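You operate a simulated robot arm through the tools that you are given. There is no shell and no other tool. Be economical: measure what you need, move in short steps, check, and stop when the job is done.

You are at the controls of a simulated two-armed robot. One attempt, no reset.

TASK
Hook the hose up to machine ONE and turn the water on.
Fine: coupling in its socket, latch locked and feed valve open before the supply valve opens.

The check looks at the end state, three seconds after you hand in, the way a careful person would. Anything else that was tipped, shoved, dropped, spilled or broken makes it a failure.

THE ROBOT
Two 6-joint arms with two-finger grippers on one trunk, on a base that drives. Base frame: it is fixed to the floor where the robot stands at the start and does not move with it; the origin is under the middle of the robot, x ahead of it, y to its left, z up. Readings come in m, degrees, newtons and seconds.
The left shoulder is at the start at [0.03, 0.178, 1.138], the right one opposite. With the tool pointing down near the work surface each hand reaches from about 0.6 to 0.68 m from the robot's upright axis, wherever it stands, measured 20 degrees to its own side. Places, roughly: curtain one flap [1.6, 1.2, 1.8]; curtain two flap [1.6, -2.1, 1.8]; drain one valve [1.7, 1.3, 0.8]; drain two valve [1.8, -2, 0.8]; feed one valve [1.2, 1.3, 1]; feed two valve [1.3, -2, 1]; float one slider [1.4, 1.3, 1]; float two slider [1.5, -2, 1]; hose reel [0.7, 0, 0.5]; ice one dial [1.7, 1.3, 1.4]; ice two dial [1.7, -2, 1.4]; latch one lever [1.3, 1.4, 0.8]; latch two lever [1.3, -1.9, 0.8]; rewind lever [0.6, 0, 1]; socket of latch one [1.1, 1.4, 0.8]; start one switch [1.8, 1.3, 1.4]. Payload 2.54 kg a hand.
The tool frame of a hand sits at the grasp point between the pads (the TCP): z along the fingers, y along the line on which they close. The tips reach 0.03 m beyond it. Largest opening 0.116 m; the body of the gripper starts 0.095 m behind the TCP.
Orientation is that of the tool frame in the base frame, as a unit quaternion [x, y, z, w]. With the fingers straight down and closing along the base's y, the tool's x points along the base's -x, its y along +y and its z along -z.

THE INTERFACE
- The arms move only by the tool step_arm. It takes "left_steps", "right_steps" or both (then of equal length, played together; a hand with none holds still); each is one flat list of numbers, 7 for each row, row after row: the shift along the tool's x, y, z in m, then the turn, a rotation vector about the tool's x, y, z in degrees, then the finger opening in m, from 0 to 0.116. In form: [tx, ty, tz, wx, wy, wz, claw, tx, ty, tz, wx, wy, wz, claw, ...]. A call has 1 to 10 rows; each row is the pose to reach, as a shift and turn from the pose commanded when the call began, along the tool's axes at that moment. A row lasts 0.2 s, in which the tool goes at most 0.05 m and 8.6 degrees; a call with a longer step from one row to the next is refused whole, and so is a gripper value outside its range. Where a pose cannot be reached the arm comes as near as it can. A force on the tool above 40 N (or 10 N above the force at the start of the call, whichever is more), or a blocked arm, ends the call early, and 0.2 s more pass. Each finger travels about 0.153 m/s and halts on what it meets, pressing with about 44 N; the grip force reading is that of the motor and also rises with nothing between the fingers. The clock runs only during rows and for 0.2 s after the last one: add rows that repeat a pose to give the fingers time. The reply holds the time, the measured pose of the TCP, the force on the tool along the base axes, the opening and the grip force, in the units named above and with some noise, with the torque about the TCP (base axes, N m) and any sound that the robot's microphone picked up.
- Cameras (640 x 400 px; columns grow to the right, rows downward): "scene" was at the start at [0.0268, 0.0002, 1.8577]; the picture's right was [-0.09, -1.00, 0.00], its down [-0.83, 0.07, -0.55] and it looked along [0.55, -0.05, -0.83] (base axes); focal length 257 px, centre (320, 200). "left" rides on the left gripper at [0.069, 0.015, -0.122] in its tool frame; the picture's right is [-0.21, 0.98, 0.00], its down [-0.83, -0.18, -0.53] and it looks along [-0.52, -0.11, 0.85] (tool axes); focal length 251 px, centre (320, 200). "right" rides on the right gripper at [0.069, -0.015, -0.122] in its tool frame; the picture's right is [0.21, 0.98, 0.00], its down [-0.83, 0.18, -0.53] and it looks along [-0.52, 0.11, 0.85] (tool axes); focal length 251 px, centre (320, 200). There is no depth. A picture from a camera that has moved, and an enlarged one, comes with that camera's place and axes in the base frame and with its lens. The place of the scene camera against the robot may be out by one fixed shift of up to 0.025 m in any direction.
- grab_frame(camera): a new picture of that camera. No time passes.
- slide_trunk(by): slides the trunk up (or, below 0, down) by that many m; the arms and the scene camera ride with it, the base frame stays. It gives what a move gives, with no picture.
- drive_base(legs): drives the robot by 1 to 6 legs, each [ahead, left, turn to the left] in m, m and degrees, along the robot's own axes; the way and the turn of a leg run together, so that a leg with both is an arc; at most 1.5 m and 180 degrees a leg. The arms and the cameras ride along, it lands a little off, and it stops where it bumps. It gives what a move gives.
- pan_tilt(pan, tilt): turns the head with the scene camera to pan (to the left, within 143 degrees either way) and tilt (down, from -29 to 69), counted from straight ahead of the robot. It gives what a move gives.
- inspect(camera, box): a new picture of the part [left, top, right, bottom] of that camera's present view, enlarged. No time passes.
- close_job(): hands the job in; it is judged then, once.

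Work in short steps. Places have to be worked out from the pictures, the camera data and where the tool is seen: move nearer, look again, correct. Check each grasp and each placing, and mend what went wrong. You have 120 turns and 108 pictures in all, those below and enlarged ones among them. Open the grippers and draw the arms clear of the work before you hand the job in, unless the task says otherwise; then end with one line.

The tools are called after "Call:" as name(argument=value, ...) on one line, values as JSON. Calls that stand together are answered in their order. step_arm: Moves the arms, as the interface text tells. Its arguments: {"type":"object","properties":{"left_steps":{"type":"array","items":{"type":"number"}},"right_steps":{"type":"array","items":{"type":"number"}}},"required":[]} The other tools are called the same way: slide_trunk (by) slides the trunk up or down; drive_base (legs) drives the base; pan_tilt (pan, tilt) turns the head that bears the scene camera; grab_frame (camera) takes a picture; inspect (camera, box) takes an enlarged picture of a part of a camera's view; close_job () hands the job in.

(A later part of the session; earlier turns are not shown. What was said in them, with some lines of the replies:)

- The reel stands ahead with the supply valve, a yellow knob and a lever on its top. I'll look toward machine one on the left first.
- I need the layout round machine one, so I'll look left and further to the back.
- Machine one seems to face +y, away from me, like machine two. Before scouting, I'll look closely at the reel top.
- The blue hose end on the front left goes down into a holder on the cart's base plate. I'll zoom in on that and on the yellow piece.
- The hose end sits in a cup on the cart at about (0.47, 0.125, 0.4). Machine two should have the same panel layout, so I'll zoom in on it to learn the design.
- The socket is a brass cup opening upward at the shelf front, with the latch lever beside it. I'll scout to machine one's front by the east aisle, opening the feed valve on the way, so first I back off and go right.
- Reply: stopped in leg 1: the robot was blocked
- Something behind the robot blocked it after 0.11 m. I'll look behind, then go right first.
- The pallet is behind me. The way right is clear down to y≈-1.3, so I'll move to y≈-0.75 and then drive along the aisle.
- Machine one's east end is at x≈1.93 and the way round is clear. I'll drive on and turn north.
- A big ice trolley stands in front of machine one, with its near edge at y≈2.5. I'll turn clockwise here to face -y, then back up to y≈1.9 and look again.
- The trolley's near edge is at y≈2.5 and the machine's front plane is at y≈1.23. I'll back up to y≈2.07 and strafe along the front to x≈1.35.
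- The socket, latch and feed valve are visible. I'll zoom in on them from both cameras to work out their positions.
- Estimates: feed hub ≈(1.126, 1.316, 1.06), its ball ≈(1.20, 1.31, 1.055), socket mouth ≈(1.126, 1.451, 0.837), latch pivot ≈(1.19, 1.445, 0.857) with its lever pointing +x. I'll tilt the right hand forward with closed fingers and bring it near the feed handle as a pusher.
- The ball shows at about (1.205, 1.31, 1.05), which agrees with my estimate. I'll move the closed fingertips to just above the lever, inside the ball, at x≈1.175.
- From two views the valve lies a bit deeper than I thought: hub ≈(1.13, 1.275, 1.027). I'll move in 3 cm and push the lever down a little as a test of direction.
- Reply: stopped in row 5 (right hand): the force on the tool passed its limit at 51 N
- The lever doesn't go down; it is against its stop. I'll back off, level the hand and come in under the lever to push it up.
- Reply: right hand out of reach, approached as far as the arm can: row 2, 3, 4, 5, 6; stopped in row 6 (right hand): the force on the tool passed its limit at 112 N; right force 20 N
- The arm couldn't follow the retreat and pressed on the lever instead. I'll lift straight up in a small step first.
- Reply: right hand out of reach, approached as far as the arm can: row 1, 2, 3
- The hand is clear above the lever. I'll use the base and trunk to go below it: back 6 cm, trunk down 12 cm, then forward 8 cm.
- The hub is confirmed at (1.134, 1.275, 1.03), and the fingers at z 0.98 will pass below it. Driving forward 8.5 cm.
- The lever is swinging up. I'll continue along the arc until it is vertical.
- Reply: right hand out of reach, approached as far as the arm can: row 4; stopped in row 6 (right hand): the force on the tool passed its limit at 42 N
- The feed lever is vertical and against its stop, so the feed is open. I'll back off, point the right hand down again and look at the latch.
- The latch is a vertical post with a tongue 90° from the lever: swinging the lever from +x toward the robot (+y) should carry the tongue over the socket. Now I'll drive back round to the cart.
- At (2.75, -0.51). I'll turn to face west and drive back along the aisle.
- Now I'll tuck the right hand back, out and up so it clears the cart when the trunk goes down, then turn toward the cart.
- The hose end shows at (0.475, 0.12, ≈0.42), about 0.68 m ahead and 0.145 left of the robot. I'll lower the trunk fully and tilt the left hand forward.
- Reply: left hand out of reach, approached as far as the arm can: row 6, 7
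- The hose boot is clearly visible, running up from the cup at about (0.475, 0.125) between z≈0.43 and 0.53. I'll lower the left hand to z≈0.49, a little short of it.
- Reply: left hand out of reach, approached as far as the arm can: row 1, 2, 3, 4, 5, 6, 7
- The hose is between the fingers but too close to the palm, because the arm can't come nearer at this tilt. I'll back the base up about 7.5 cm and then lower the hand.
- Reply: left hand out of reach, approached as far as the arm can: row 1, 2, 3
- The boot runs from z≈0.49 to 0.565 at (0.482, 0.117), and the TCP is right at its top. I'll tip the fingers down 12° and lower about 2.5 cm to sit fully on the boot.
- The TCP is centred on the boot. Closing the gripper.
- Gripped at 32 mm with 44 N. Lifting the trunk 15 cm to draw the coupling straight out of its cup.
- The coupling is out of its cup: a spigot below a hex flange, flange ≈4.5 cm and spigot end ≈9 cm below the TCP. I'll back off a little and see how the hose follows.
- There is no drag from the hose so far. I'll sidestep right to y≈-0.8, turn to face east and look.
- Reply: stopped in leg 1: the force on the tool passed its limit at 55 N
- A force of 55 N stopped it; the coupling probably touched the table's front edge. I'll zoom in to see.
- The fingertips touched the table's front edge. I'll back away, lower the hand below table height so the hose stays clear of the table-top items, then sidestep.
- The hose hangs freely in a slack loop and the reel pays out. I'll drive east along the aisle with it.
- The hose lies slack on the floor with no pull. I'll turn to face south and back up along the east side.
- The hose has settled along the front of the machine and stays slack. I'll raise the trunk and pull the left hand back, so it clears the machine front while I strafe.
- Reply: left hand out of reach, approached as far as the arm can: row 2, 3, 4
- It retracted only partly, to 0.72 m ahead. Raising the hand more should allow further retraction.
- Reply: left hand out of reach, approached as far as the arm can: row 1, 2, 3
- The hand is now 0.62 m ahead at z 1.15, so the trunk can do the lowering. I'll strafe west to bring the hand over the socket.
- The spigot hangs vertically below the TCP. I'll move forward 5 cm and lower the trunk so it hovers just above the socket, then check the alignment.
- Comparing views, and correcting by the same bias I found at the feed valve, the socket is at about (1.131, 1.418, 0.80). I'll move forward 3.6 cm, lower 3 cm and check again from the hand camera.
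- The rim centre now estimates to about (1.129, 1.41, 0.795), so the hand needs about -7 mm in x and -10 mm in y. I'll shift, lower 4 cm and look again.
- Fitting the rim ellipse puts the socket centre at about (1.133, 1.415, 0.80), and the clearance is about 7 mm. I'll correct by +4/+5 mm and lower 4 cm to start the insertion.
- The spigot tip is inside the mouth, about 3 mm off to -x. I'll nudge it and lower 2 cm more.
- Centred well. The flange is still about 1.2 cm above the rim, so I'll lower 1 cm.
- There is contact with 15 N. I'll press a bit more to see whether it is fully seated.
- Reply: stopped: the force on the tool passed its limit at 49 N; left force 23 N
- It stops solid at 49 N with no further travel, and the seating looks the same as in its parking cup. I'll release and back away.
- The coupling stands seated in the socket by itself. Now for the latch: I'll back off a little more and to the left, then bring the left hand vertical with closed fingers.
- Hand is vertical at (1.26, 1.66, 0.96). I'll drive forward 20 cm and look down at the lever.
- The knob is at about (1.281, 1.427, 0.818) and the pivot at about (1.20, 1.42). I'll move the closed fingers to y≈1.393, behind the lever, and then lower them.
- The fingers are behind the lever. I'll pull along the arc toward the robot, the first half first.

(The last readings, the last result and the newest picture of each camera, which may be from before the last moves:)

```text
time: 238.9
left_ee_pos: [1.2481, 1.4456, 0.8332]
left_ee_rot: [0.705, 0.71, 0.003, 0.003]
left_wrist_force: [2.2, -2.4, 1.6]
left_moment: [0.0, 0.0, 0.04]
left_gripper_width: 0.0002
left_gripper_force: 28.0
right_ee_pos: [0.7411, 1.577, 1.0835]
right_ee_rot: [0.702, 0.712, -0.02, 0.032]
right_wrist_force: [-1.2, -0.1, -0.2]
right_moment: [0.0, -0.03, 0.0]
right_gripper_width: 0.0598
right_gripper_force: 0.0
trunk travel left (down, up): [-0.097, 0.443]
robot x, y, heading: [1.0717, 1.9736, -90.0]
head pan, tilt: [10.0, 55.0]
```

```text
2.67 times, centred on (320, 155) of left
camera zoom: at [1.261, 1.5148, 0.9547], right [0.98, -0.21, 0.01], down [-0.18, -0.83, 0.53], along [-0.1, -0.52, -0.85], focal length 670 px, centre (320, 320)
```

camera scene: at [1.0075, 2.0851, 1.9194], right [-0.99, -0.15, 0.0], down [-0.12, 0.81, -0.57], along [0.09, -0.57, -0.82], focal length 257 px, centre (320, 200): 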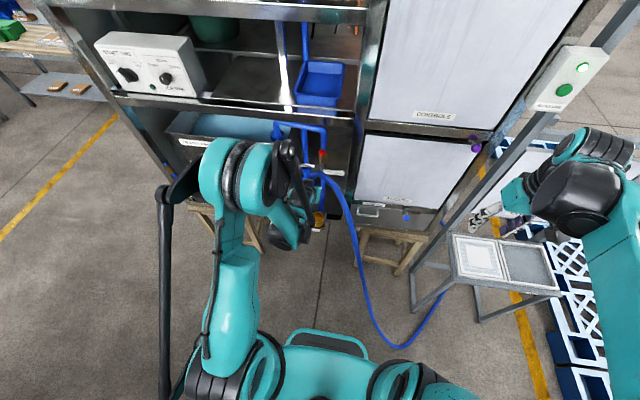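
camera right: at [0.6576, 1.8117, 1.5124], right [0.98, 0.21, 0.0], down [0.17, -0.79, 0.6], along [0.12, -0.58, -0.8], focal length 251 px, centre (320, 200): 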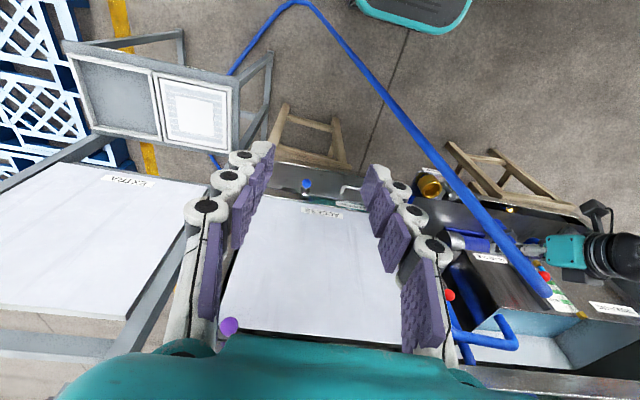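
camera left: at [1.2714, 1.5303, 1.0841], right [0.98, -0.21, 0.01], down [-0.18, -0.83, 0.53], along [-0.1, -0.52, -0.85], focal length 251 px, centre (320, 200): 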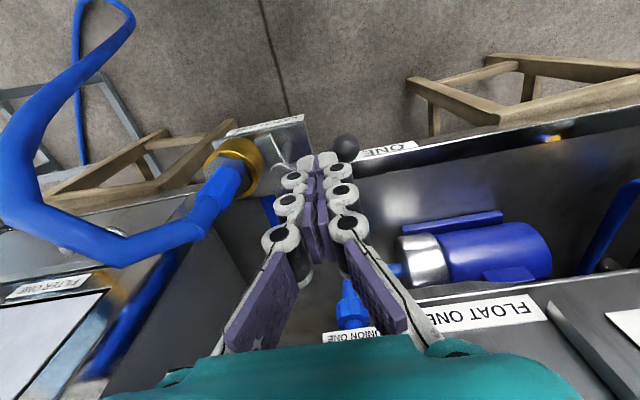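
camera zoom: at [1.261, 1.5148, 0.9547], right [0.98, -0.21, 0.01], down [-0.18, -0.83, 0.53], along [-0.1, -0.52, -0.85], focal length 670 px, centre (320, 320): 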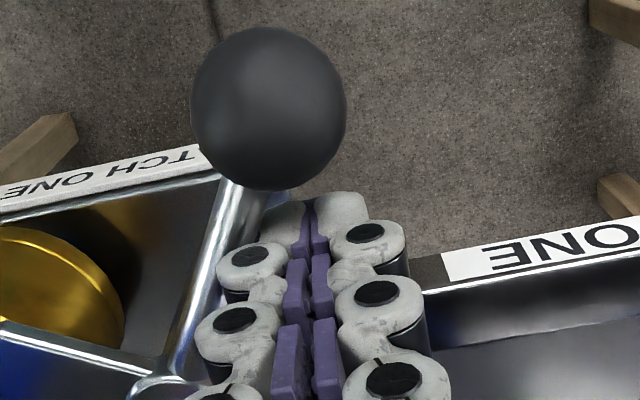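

The lever is swinging with only a few newtons. Continuing to the end of the arc.

Call:
step_arm(left_steps=[0.011, -0.01, 0, 0, 0, 0, 0, 0.017, -0.018, 0, 0, 0, 0, 0, 0.02, -0.026, 0, 0, 0, 0, 0, 0.022, -0.035, 0, 0, 0, 0, 0, 0.0227, -0.044, 0, 0, 0, 0, 0])

Call:
inspect(camera="left", box=[180, 80, 420, 260])

Call:
inspect(camera="scene", box=[270, 150, 370, 230])

```text
time: 240.0
left_ee_pos: [1.2212, 1.4652, 0.8323]
left_ee_rot: [0.701, 0.713, 0.006, 0.011]
left_wrist_force: [16.9, -0.2, 1.9]
left_moment: [0.02, -0.24, 0.01]
left_gripper_width: 0.0
left_gripper_force: 29.0
right_ee_pos: [0.7426, 1.576, 1.0828]
right_ee_rot: [0.701, 0.712, -0.02, 0.033]
right_wrist_force: [-0.9, -0.8, -0.2]
right_moment: [-0.01, -0.06, 0.03]
right_gripper_width: 0.0599
right_gripper_force: 0.1
trunk travel left (down, up): [-0.097, 0.443]
robot x, y, heading: [1.0719, 1.9692, -89.8]
head pan, tilt: [10.0, 55.0]
stopped in row 5 (left hand): the force on the tool passed its limit at 46 N (the readings are from after the stop); the commanded pose is now the measured one
```

```text
2.22 times, centred on (300, 170) of left
camera zoom: at [1.2326, 1.5364, 0.9544], right [0.98, -0.2, 0.02], down [-0.18, -0.83, 0.53], along [-0.09, -0.53, -0.85], focal length 559 px, centre (364, 267)
```

zoom: 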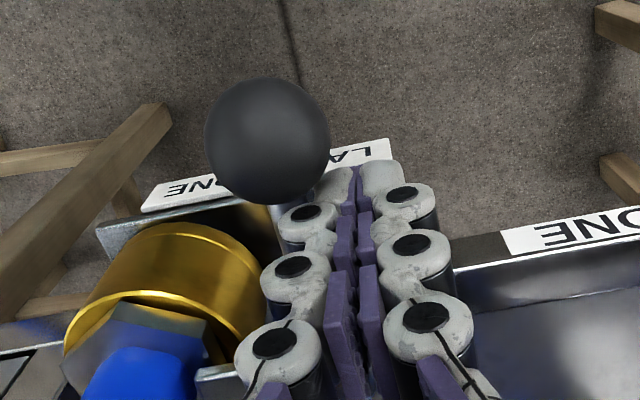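

```text
5.00 times, centred on (320, 190) of scene
camera zoom: at [1.0693, 1.9356, 1.6065], right [-0.98, -0.17, 0.0], down [-0.14, 0.81, -0.57], along [0.1, -0.56, -0.82], focal length 1286 px, centre (320, 250)
```

zoom: 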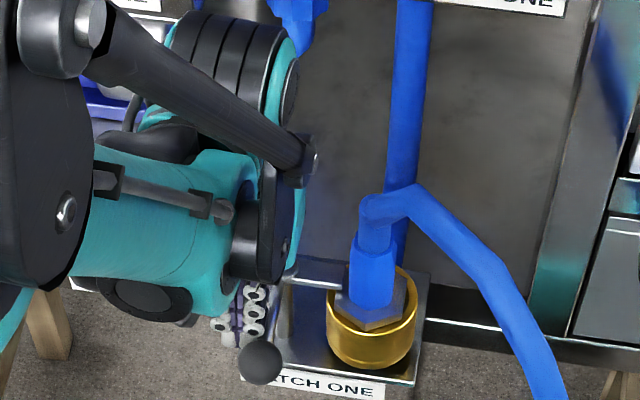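

The lever is against a stop at 46 N, pointing toward the robot. I'll ease off sideways, raise the hand and check where the tongue is.

Call:
step_arm(left_steps=[0, 0.025, 0, 0, 0, 0, 0, 0, 0.04, -0.04, 0, 0, 0, 0, 0, 0.05, -0.08, 0, 0, 0, 0, 0, 0.06, -0.12, 0, 0, 0, 0, 0, 0.07, -0.16, 0, 0, 0, 0])

Call:
drive_base(legs=[[-0.1, 0, 0]])

Call:
inspect(camera="left", box=[160, 60, 360, 210])

Call:
inspect(camera="scene", box=[270, 130, 370, 210])

```text
time: 241.2
left_ee_pos: [1.2864, 1.4675, 0.9962]
left_ee_rot: [0.701, 0.713, 0.004, 0.009]
left_wrist_force: [0.8, 1.3, 0.0]
left_moment: [0.02, 0.01, -0.02]
left_gripper_width: 0.0002
left_gripper_force: 28.9
right_ee_pos: [0.7422, 1.5773, 1.0832]
right_ee_rot: [0.702, 0.711, -0.022, 0.032]
right_wrist_force: [-0.9, -0.7, -0.3]
right_moment: [-0.03, 0.01, 0.02]
right_gripper_width: 0.0599
right_gripper_force: 0.1
trunk travel left (down, up): [-0.097, 0.443]
robot x, y, heading: [1.0711, 1.9721, -90.0]
head pan, tilt: [10.0, 55.0]
```

```text
time: 242.3
left_ee_pos: [1.2865, 1.5661, 0.9954]
left_ee_rot: [0.702, 0.712, 0.006, 0.009]
left_wrist_force: [0.1, 1.1, 0.0]
left_moment: [-0.09, 0.0, 0.0]
left_gripper_width: 0.0001
left_gripper_force: 28.9
right_ee_pos: [0.7423, 1.6774, 1.0833]
right_ee_rot: [0.701, 0.712, -0.02, 0.032]
right_wrist_force: [-0.2, 0.8, 1.3]
right_moment: [-0.09, 0.01, -0.03]
right_gripper_width: 0.0601
right_gripper_force: 0.0
trunk travel left (down, up): [-0.097, 0.443]
robot x, y, heading: [1.0707, 2.0728, -90.0]
head pan, tilt: [10.0, 55.0]
```

```text
2.67 times, centred on (260, 135) of left
camera zoom: at [1.2987, 1.6379, 1.1174], right [0.98, -0.2, 0.02], down [-0.18, -0.83, 0.54], along [-0.09, -0.53, -0.84], focal length 670 px, centre (480, 373)
```

zoom: 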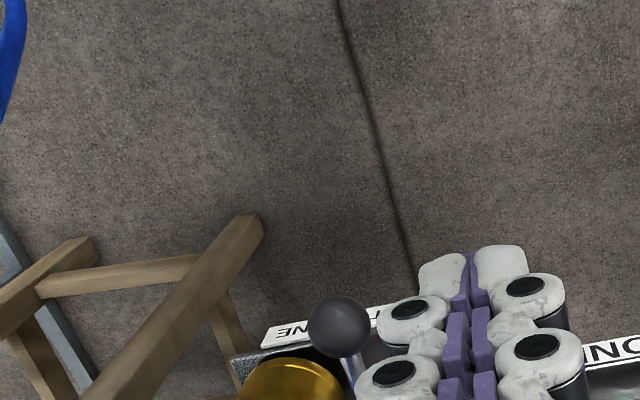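

```text
5.00 times, centred on (320, 170) of scene
camera zoom: at [1.0691, 2.0374, 1.6066], right [-0.98, -0.17, 0.0], down [-0.14, 0.81, -0.57], along [0.1, -0.57, -0.82], focal length 1286 px, centre (320, 350)
```

zoom: 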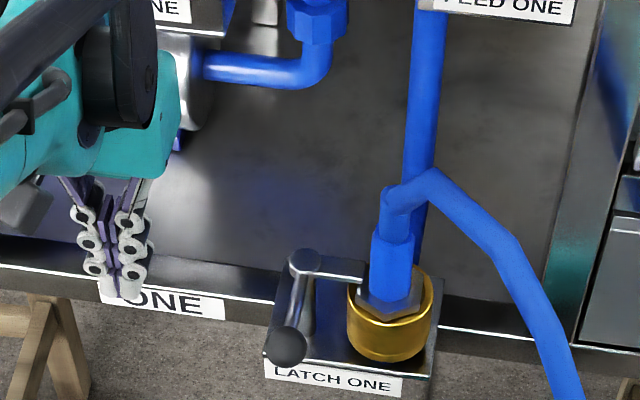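

The tongue lies over the coupling's flange, so the latch is locked, and the feed lever is up. I'll raise the trunk and drive back round to the supply valve.

Call:
slide_trunk(by=0.22)

Call:
drive_base(legs=[[0, 1.4, 0], [0, 0.28, 0], [1.4, 0, 0], [1.4, 0, 0]])

```text
time: 244.7
left_ee_pos: [1.2867, 1.5657, 1.2154]
left_ee_rot: [0.702, 0.712, 0.005, 0.008]
left_wrist_force: [-0.2, -0.3, -0.4]
left_moment: [0.0, 0.0, 0.01]
left_gripper_width: 0.0
left_gripper_force: 28.9
right_ee_pos: [0.7426, 1.6758, 1.3031]
right_ee_rot: [0.702, 0.712, -0.021, 0.032]
right_wrist_force: [0.6, 0.3, -0.5]
right_moment: [-0.02, 0.01, 0.01]
right_gripper_width: 0.0599
right_gripper_force: 0.1
trunk travel left (down, up): [-0.317, 0.223]
robot x, y, heading: [1.0702, 2.0701, -90.0]
head pan, tilt: [10.0, 55.0]
```

```text
time: 266.7
left_ee_pos: [2.9837, -1.2728, 1.2148]
left_ee_rot: [0.706, 0.708, 0.005, 0.008]
left_wrist_force: [0.0, 0.2, 0.0]
left_moment: [0.04, -0.04, -0.03]
left_gripper_width: 0.0
left_gripper_force: 28.7
right_ee_pos: [2.4413, -1.1576, 1.3025]
right_ee_rot: [0.706, 0.707, -0.02, 0.032]
right_wrist_force: [0.5, -0.4, -0.4]
right_moment: [-0.01, 0.03, 0.02]
right_gripper_width: 0.0601
right_gripper_force: 0.0
trunk travel left (down, up): [-0.317, 0.223]
robot x, y, heading: [2.7736, -0.7672, -90.6]
head pan, tilt: [10.0, 55.0]
```

Now I'll go west, turn to face +y clear of the cart, and line up south of it.

Call:
drive_base(legs=[[0, -1.2, 0], [0, 0, 90.6], [0, 0, 90], [-0.15, 0, 0], [0, 0.7, 0]])

Call:
pan_tilt(pan=5, tilt=50)

Call:
grab_frame(camera="scene")

Call:
grab_frame(camera="left")

```text
time: 284.8
left_ee_pos: [0.6743, -0.3713, 1.2164]
left_ee_rot: [-0.704, 0.71, 0.008, -0.005]
left_wrist_force: [-0.6, -0.3, -0.1]
left_moment: [0.01, -0.02, 0.0]
left_gripper_width: 0.0001
left_gripper_force: 28.9
right_ee_pos: [1.2166, -0.4929, 1.3033]
right_ee_rot: [-0.705, 0.709, 0.031, 0.021]
right_wrist_force: [-0.1, 0.5, 0.5]
right_moment: [0.0, 0.01, -0.01]
right_gripper_width: 0.0598
right_gripper_force: 0.0
trunk travel left (down, up): [-0.317, 0.223]
robot x, y, heading: [0.8796, -0.8835, 88.8]
head pan, tilt: [10.0, 55.0]
```

```text
time: 285.5
left_ee_pos: [0.6755, -0.3717, 1.2161]
left_ee_rot: [-0.703, 0.711, 0.009, -0.005]
left_wrist_force: [1.0, -0.4, 0.2]
left_moment: [-0.03, -0.05, -0.03]
left_gripper_width: 0.0001
left_gripper_force: 29.0
right_ee_pos: [1.2173, -0.4926, 1.3043]
right_ee_rot: [-0.704, 0.709, 0.031, 0.021]
right_wrist_force: [0.5, 0.1, -0.8]
right_moment: [0.03, 0.01, 0.0]
right_gripper_width: 0.0599
right_gripper_force: 0.1
trunk travel left (down, up): [-0.317, 0.223]
robot x, y, heading: [0.8835, -0.8821, 88.6]
head pan, tilt: [5.0, 50.0]
```

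```text
19 pictures are left
camera scene: at [0.8612, -0.8266, 1.833], right [1.0, 0.06, 0.0], down [0.05, -0.76, -0.64], along [-0.04, 0.64, -0.77], focal length 257 px, centre (320, 200)
```

scene: 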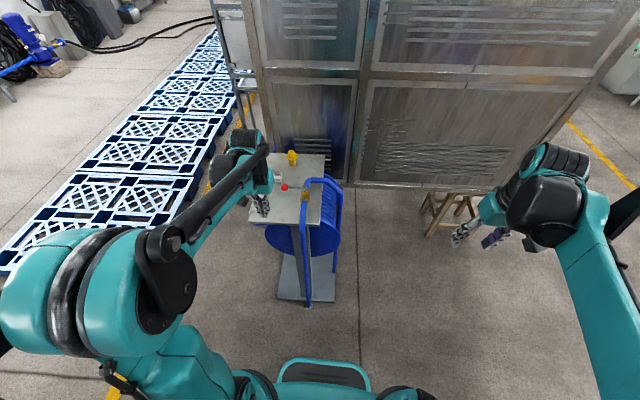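

```text
18 pictures are left
camera left: at [0.662, -0.4407, 1.3368], right [-0.97, 0.22, 0.02], down [0.2, 0.82, 0.53], along [0.1, 0.52, -0.85], focal length 251 px, centre (320, 200)
```

left: 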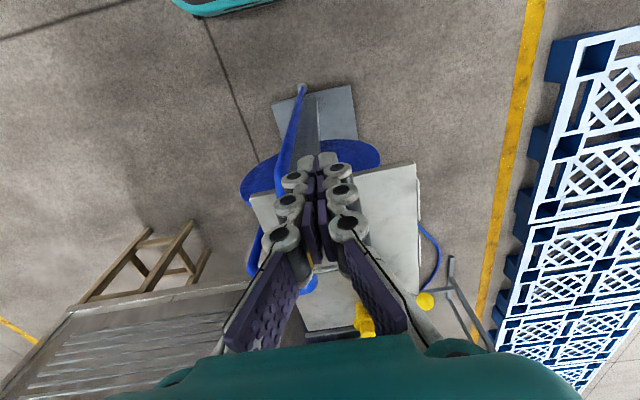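

The hand camera's view of the valve is blocked by the fingers, so I'll zoom the scene camera onto it.

Call:
inspect(camera="scene", box=[250, 150, 350, 220])

Call:
inspect(camera="right", box=[380, 100, 640, 300])

```text
5.71 times, centred on (300, 185) of scene
camera zoom: at [0.8612, -0.8266, 1.833], right [1.0, 0.06, 0.0], down [0.05, -0.76, -0.64], along [-0.04, 0.64, -0.77], focal length 1470 px, centre (434, 286)
```

zoom: 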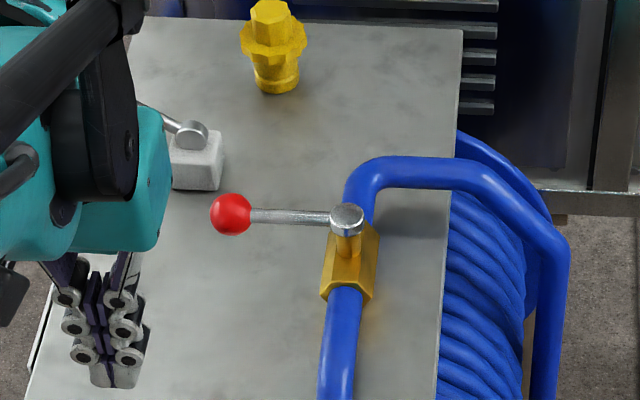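

```text
2.00 times, centred on (510, 200) of right
camera zoom: at [1.2345, -0.5702, 1.4198], right [-0.98, -0.21, 0.0], down [-0.17, 0.79, 0.6], along [-0.12, 0.58, -0.8], focal length 503 px, centre (-60, 200)
```

zoom: 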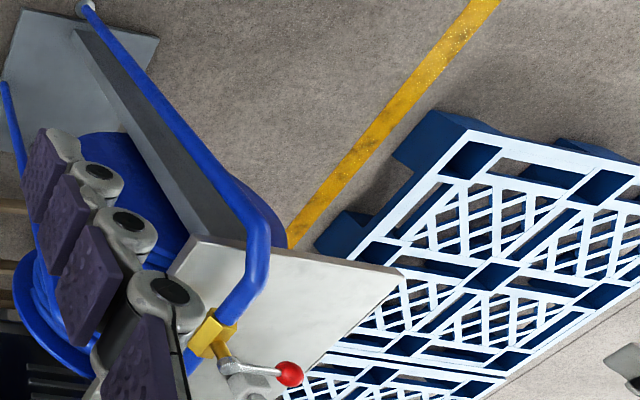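

The valve handle turns on a vertical stem: hub ≈(0.763, -0.113), ball ≈(0.677, -0.112, 1.038), pointing -x while the pipe runs along y. I'll bring the closed left fingers to the south side of the handle.

Call:
drive_base(legs=[[0.12, -0.03, 0]])

Call:
step_arm(left_steps=[-0.035, -0.002, 0.02, 0, 0, 0, 0, -0.07, -0.004, 0.06, 0, 0, 0, 0, -0.1, -0.006, 0.1, 0, 0, 0, 0, -0.1, -0.006, 0.12, 0, 0, 0, 0])

Call:
inspect(camera="scene", box=[250, 170, 370, 260])

```text
time: 286.7
left_ee_pos: [0.7095, -0.2532, 1.2157]
left_ee_rot: [-0.704, 0.71, 0.009, -0.004]
left_wrist_force: [0.6, -0.7, 0.3]
left_moment: [-0.05, 0.0, -0.02]
left_gripper_width: 0.0003
left_gripper_force: 28.7
right_ee_pos: [1.2508, -0.3757, 1.303]
right_ee_rot: [-0.704, 0.709, 0.032, 0.02]
right_wrist_force: [0.5, 0.2, -0.8]
right_moment: [-0.01, -0.01, -0.02]
right_gripper_width: 0.0599
right_gripper_force: 0.0
trunk travel left (down, up): [-0.317, 0.223]
robot x, y, heading: [0.9109, -0.7582, 88.7]
head pan, tilt: [5.0, 50.0]
```

```text
refused: row 2 steps farther than a row can; nothing moved
```

```text
4.44 times, centred on (310, 215) of scene
camera zoom: at [0.8946, -0.7085, 1.8331], right [1.0, 0.06, 0.0], down [0.05, -0.76, -0.64], along [-0.04, 0.64, -0.77], focal length 1144 px, centre (364, 133)
```

zoom: 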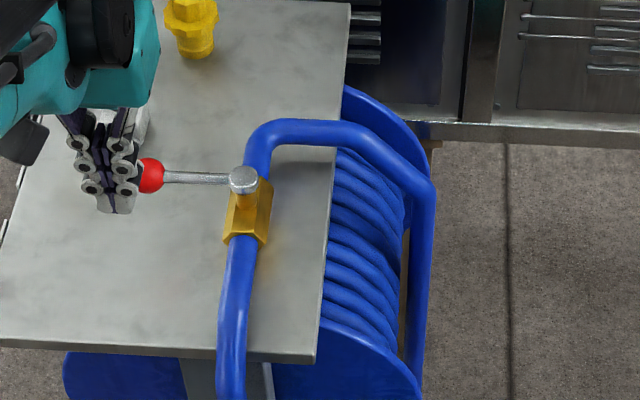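

The step was too long for one row. I'll redo it with finer rows.

Call:
step_arm(left_steps=[-0.03, 0, 0.025, 0, 0, 0, 0, -0.06, -0.001, 0.05, 0, 0, 0, 0, -0.085, -0.002, 0.085, 0, 0, 0, 0, -0.085, -0.002, 0.125, 0, 0, 0, 0, -0.085, -0.002, 0.165, 0, 0, 0, 0])

Call:
inspect(camera="scene", box=[250, 170, 370, 260])

Call:
inspect(camera="left", box=[200, 60, 440, 240])

```text
time: 287.9
left_ee_pos: [0.7074, -0.1643, 1.049]
left_ee_rot: [-0.704, 0.711, 0.007, -0.006]
left_wrist_force: [0.9, 0.0, -0.6]
left_moment: [-0.02, -0.01, 0.01]
left_gripper_width: 0.0
left_gripper_force: 28.8
right_ee_pos: [1.2502, -0.3736, 1.3027]
right_ee_rot: [-0.703, 0.71, 0.031, 0.02]
right_wrist_force: [-0.3, 0.0, 0.5]
right_moment: [-0.03, 0.03, 0.01]
right_gripper_width: 0.0599
right_gripper_force: 0.1
trunk travel left (down, up): [-0.317, 0.223]
robot x, y, heading: [0.9138, -0.7627, 88.6]
head pan, tilt: [5.0, 50.0]
```

```text
4.44 times, centred on (310, 215) of scene
camera zoom: at [0.8942, -0.7066, 1.833], right [1.0, 0.06, 0.0], down [0.05, -0.77, -0.64], along [-0.04, 0.64, -0.77], focal length 1144 px, centre (364, 133)
```

zoom: 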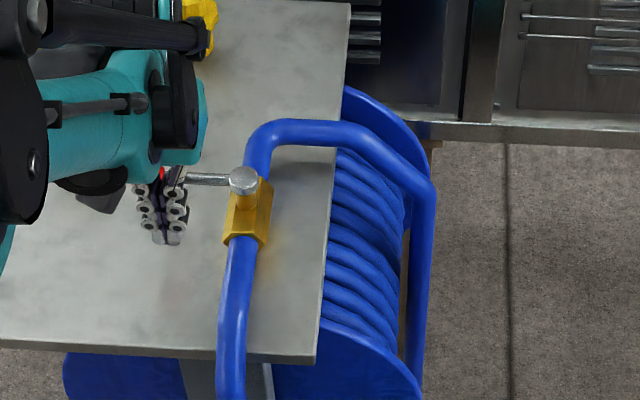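

```text
2.22 times, centred on (320, 150) of left
camera zoom: at [0.6936, -0.2334, 1.1703], right [-0.97, 0.22, 0.02], down [0.2, 0.82, 0.53], along [0.1, 0.52, -0.85], focal length 559 px, centre (320, 311)
```

zoom: 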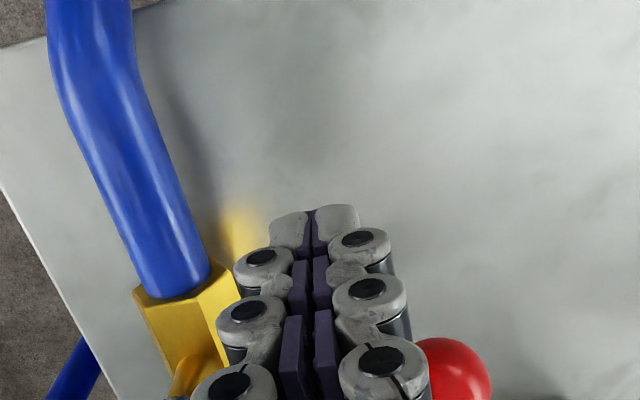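

The fingers are just south of the lever. I'll push it toward +y as a first test.

Call:
step_arm(left_steps=[-0.02, 0, 0, 0, 0, 0, 0, -0.032, 0, 0, 0, 0, 0, 0, -0.042, 0, 0, 0, 0, 0, 0, -0.052, 0, 0, 0, 0, 0, 0])

Call:
inspect(camera="scene", box=[260, 180, 340, 240])

```text
time: 288.9
left_ee_pos: [0.7071, -0.1284, 1.0512]
left_ee_rot: [-0.705, 0.709, 0.003, -0.011]
left_wrist_force: [-0.7, -16.8, 6.0]
left_moment: [-0.23, -0.01, 0.01]
left_gripper_width: 0.0058
left_gripper_force: 28.6
right_ee_pos: [1.2511, -0.3763, 1.3039]
right_ee_rot: [-0.703, 0.71, 0.032, 0.021]
right_wrist_force: [0.5, 1.2, 0.3]
right_moment: [-0.06, 0.02, 0.03]
right_gripper_width: 0.0597
right_gripper_force: 0.1
trunk travel left (down, up): [-0.317, 0.223]
robot x, y, heading: [0.9173, -0.762, 88.9]
head pan, tilt: [5.0, 50.0]
stopped in row 4 (left hand): the force on the tool passed its limit at 47 N (the readings are from after the stop); the commanded pose is now the measured one
```

```text
6.67 times, centred on (300, 210) of scene
camera zoom: at [0.8948, -0.7104, 1.8333], right [1.0, 0.06, 0.0], down [0.05, -0.76, -0.64], along [-0.04, 0.64, -0.77], focal length 1715 px, centre (453, 133)
```

zoom: 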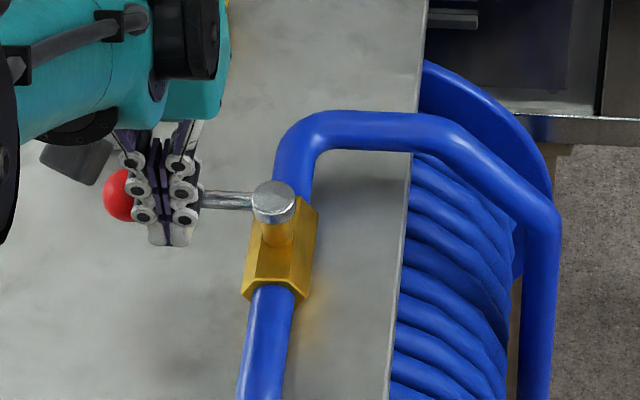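

It is blocked that way, so it opens the other way. I'll hop over to the north side of the lever.

Call:
step_arm(left_steps=[0.015, 0, 0, 0, 0, 0, 0, 0.015, 0, -0.04, 0, 0, 0, 0, 0.01, 0, -0.075, 0, 0, 0, 0, -0.02, 0, -0.08, 0, 0, 0, 0, -0.05, 0, -0.08, 0, 0, 0, 0, -0.05, 0, -0.04, 0, 0, 0, 0, -0.05, 0, -0.0, 0, 0, 0, 0])

Call:
inspect(camera="scene", box=[260, 180, 340, 240])

```text
time: 290.5
left_ee_pos: [0.7093, -0.0753, 1.0479]
left_ee_rot: [-0.704, 0.711, 0.004, -0.01]
left_wrist_force: [-0.3, 0.3, -1.0]
left_moment: [0.01, -0.02, 0.0]
left_gripper_width: 0.0
left_gripper_force: 28.8
right_ee_pos: [1.251, -0.3742, 1.3032]
right_ee_rot: [-0.704, 0.71, 0.031, 0.02]
right_wrist_force: [0.1, 0.6, 0.3]
right_moment: [-0.01, -0.02, 0.01]
right_gripper_width: 0.06
right_gripper_force: 0.1
trunk travel left (down, up): [-0.317, 0.223]
robot x, y, heading: [0.9147, -0.7615, 88.8]
head pan, tilt: [5.0, 50.0]
```

```text
6.67 times, centred on (300, 210) of scene
camera zoom: at [0.8942, -0.7074, 1.833], right [1.0, 0.06, 0.0], down [0.05, -0.77, -0.64], along [-0.04, 0.64, -0.77], focal length 1715 px, centre (453, 133)
```

zoom: 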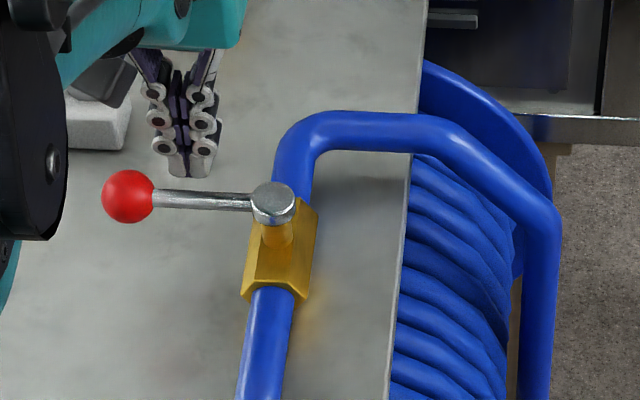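

Fingers are now on the north side. I'll pull the lever toward me (-y) along the arc.

Call:
step_arm(left_steps=[0.021, 0, 0, 0, 0, 0, 0, 0.035, 0.001, 0, 0, 0, 0, 0, 0.048, 0.001, 0, 0, 0, 0, 0, 0.061, -0.003, 0, 0, 0, 0, 0, 0.073, -0.011, 0, 0, 0, 0, 0, 0.084, -0.025, 0, 0, 0, 0, 0, 0.088, -0.034, 0, 0, 0, 0, 0, 0.09, -0.042, 0, 0, 0, 0, 0])

Call:
inspect(camera="scene", box=[260, 180, 340, 240])

```text
time: 292.3
left_ee_pos: [0.7463, -0.1664, 1.0508]
left_ee_rot: [-0.704, 0.71, 0.004, -0.009]
left_wrist_force: [-14.5, 5.9, 4.8]
left_moment: [0.08, 0.14, 0.03]
left_gripper_width: 0.0002
left_gripper_force: 29.0
right_ee_pos: [1.247, -0.3749, 1.3045]
right_ee_rot: [-0.704, 0.709, 0.031, 0.02]
right_wrist_force: [-1.4, -0.1, -0.2]
right_moment: [-0.02, 0.01, -0.02]
right_gripper_width: 0.06
right_gripper_force: 0.0
trunk travel left (down, up): [-0.317, 0.223]
robot x, y, heading: [0.9111, -0.7626, 88.8]
head pan, tilt: [5.0, 50.0]
```

```text
6.67 times, centred on (300, 210) of scene
camera zoom: at [0.8914, -0.7083, 1.8331], right [1.0, 0.06, 0.0], down [0.05, -0.76, -0.64], along [-0.04, 0.64, -0.77], focal length 1715 px, centre (453, 133)
```

zoom: 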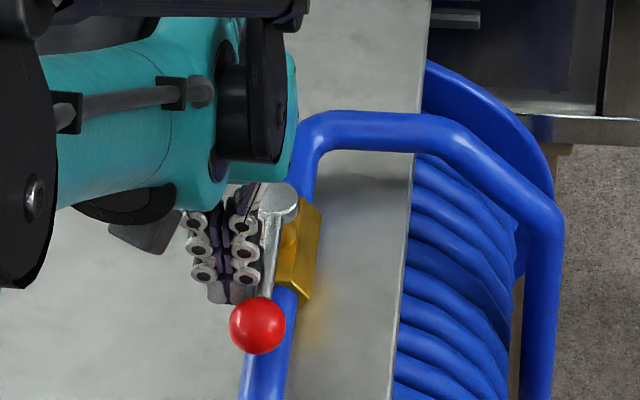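

The lever is nearly in line with the pipe. A slightly further push will confirm it is at its stop.

Call:
step_arm(left_steps=[0.0, -0.006, 0, 0, 0, 0, 0, 0.0, -0.012, 0, 0, 0, 0, 0, 0, -0.016, 0, 0, 0, 0, 0])

Call:
step_arm(left_steps=[0, 0.03, 0, 0, 0, 0, 0, 0, 0.05, -0.03, 0, 0, 0, 0, 0, 0.06, -0.07, 0, 0, 0, 0, 0, 0.06, -0.11, 0, 0, 0, 0, 0.02, 0.06, -0.15, 0, 0, 0, 0])

Call:
inspect(camera="scene", box=[260, 180, 340, 240])

```text
time: 292.8
left_ee_pos: [0.7452, -0.1655, 1.0504]
left_ee_rot: [0.708, -0.706, -0.008, 0.015]
left_wrist_force: [-22.8, -0.5, 1.2]
left_moment: [-0.01, 0.32, 0.0]
left_gripper_width: 0.0001
left_gripper_force: 28.2
right_ee_pos: [1.2489, -0.3735, 1.3047]
right_ee_rot: [-0.704, 0.709, 0.032, 0.02]
right_wrist_force: [0.6, 0.8, -0.6]
right_moment: [-0.03, 0.05, 0.0]
right_gripper_width: 0.06
right_gripper_force: 0.1
trunk travel left (down, up): [-0.317, 0.223]
robot x, y, heading: [0.9102, -0.7611, 88.5]
head pan, tilt: [5.0, 50.0]
stopped in row 2 (left hand): the force on the tool passed its limit at 43 N (the readings are from after the stop); the commanded pose is now the measured one
```

```text
time: 294.0
left_ee_pos: [0.6942, -0.1871, 1.203]
left_ee_rot: [-0.706, 0.708, 0.008, -0.011]
left_wrist_force: [0.0, -0.7, 0.1]
left_moment: [0.07, 0.04, 0.03]
left_gripper_width: 0.0
left_gripper_force: 28.3
right_ee_pos: [1.2489, -0.3779, 1.3044]
right_ee_rot: [-0.704, 0.709, 0.033, 0.022]
right_wrist_force: [1.0, -1.3, -0.5]
right_moment: [0.06, 0.03, -0.05]
right_gripper_width: 0.06
right_gripper_force: 0.0
trunk travel left (down, up): [-0.317, 0.223]
robot x, y, heading: [0.913, -0.7623, 88.6]
head pan, tilt: [5.0, 50.0]
```

```text
6.67 times, centred on (300, 210) of scene
camera zoom: at [0.8943, -0.7125, 1.8332], right [1.0, 0.07, 0.0], down [0.05, -0.76, -0.64], along [-0.04, 0.64, -0.76], focal length 1715 px, centre (453, 133)
```

zoom: 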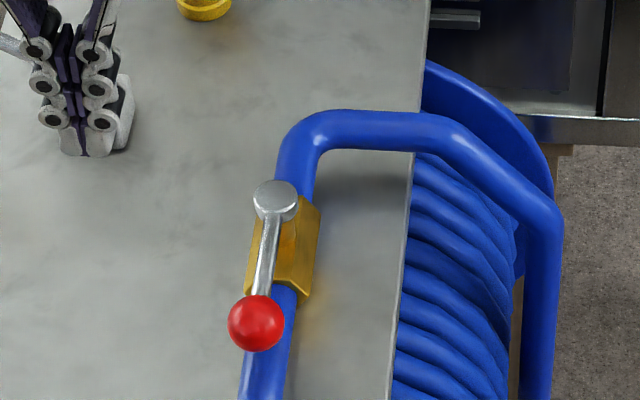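

The supply lever is in line with the pipe and against its stop. I'll back away, open both grippers and take a last look.

Call:
drive_base(legs=[[-0.25, 0, 0]])

Call:
step_arm(left_steps=[0, 0, 0, 0, 0, 0, 0.06, 0, 0, 0, 0, 0, 0, 0.1, 0, 0, 0, 0, 0, 0, 0.1], right_steps=[0, 0, 0, 0, 0, 0, 0.08, 0, 0, 0, 0, 0, 0, 0.1, 0, 0, 0, 0, 0, 0, 0.1])

Call:
grab_frame(camera="scene")

```text
time: 295.8
left_ee_pos: [0.6883, -0.435, 1.2013]
left_ee_rot: [-0.707, 0.707, 0.006, -0.012]
left_wrist_force: [1.0, 0.5, 0.8]
left_moment: [0.07, 0.02, -0.02]
left_gripper_width: 0.0004
left_gripper_force: 28.7
right_ee_pos: [1.2439, -0.6223, 1.3033]
right_ee_rot: [-0.706, 0.708, 0.032, 0.021]
right_wrist_force: [0.1, -0.5, 0.1]
right_moment: [0.03, 0.01, -0.02]
right_gripper_width: 0.0598
right_gripper_force: 0.0
trunk travel left (down, up): [-0.317, 0.223]
robot x, y, heading: [0.9083, -1.0129, 88.9]
head pan, tilt: [5.0, 50.0]
```

```text
time: 296.6
left_ee_pos: [0.6883, -0.4333, 1.2009]
left_ee_rot: [0.707, -0.707, -0.006, 0.013]
left_wrist_force: [-0.1, 0.4, -0.1]
left_moment: [-0.02, 0.01, -0.02]
left_gripper_width: 0.1001
left_gripper_force: 0.1
right_ee_pos: [1.2421, -0.6226, 1.3032]
right_ee_rot: [-0.706, 0.708, 0.031, 0.021]
right_wrist_force: [0.0, 0.2, 0.9]
right_moment: [-0.01, -0.01, 0.01]
right_gripper_width: 0.1003
right_gripper_force: 0.0
trunk travel left (down, up): [-0.317, 0.223]
robot x, y, heading: [0.9113, -1.0153, 88.9]
head pan, tilt: [5.0, 50.0]
```

```text
8 pictures are left
camera scene: at [0.8888, -0.9565, 1.833], right [1.0, 0.07, 0.0], down [0.05, -0.76, -0.64], along [-0.04, 0.64, -0.77], focal length 257 px, centre (320, 200)
```

scene: 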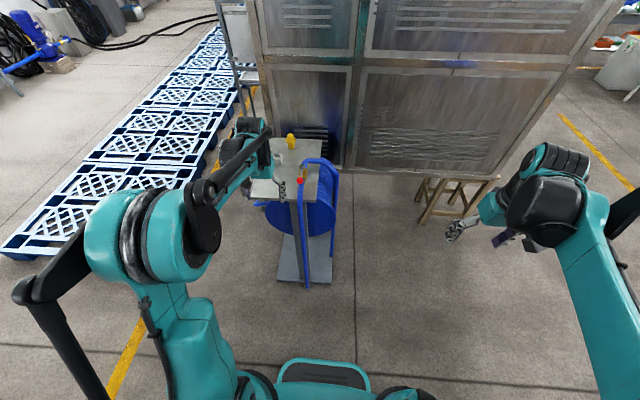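

The coupling is in its socket, the latch is locked, and the feed and supply valves are open. The rest of the cart is undisturbed and the arms are clear, so I'm handing in.

Call:
close_job()

```text
The job is handed in.
```

I connected the hose to machine one's socket, locked the latch, opened the feed valve, and opened the supply valve last. I did not go back afterwards to look for water flowing or leaks at the socket.
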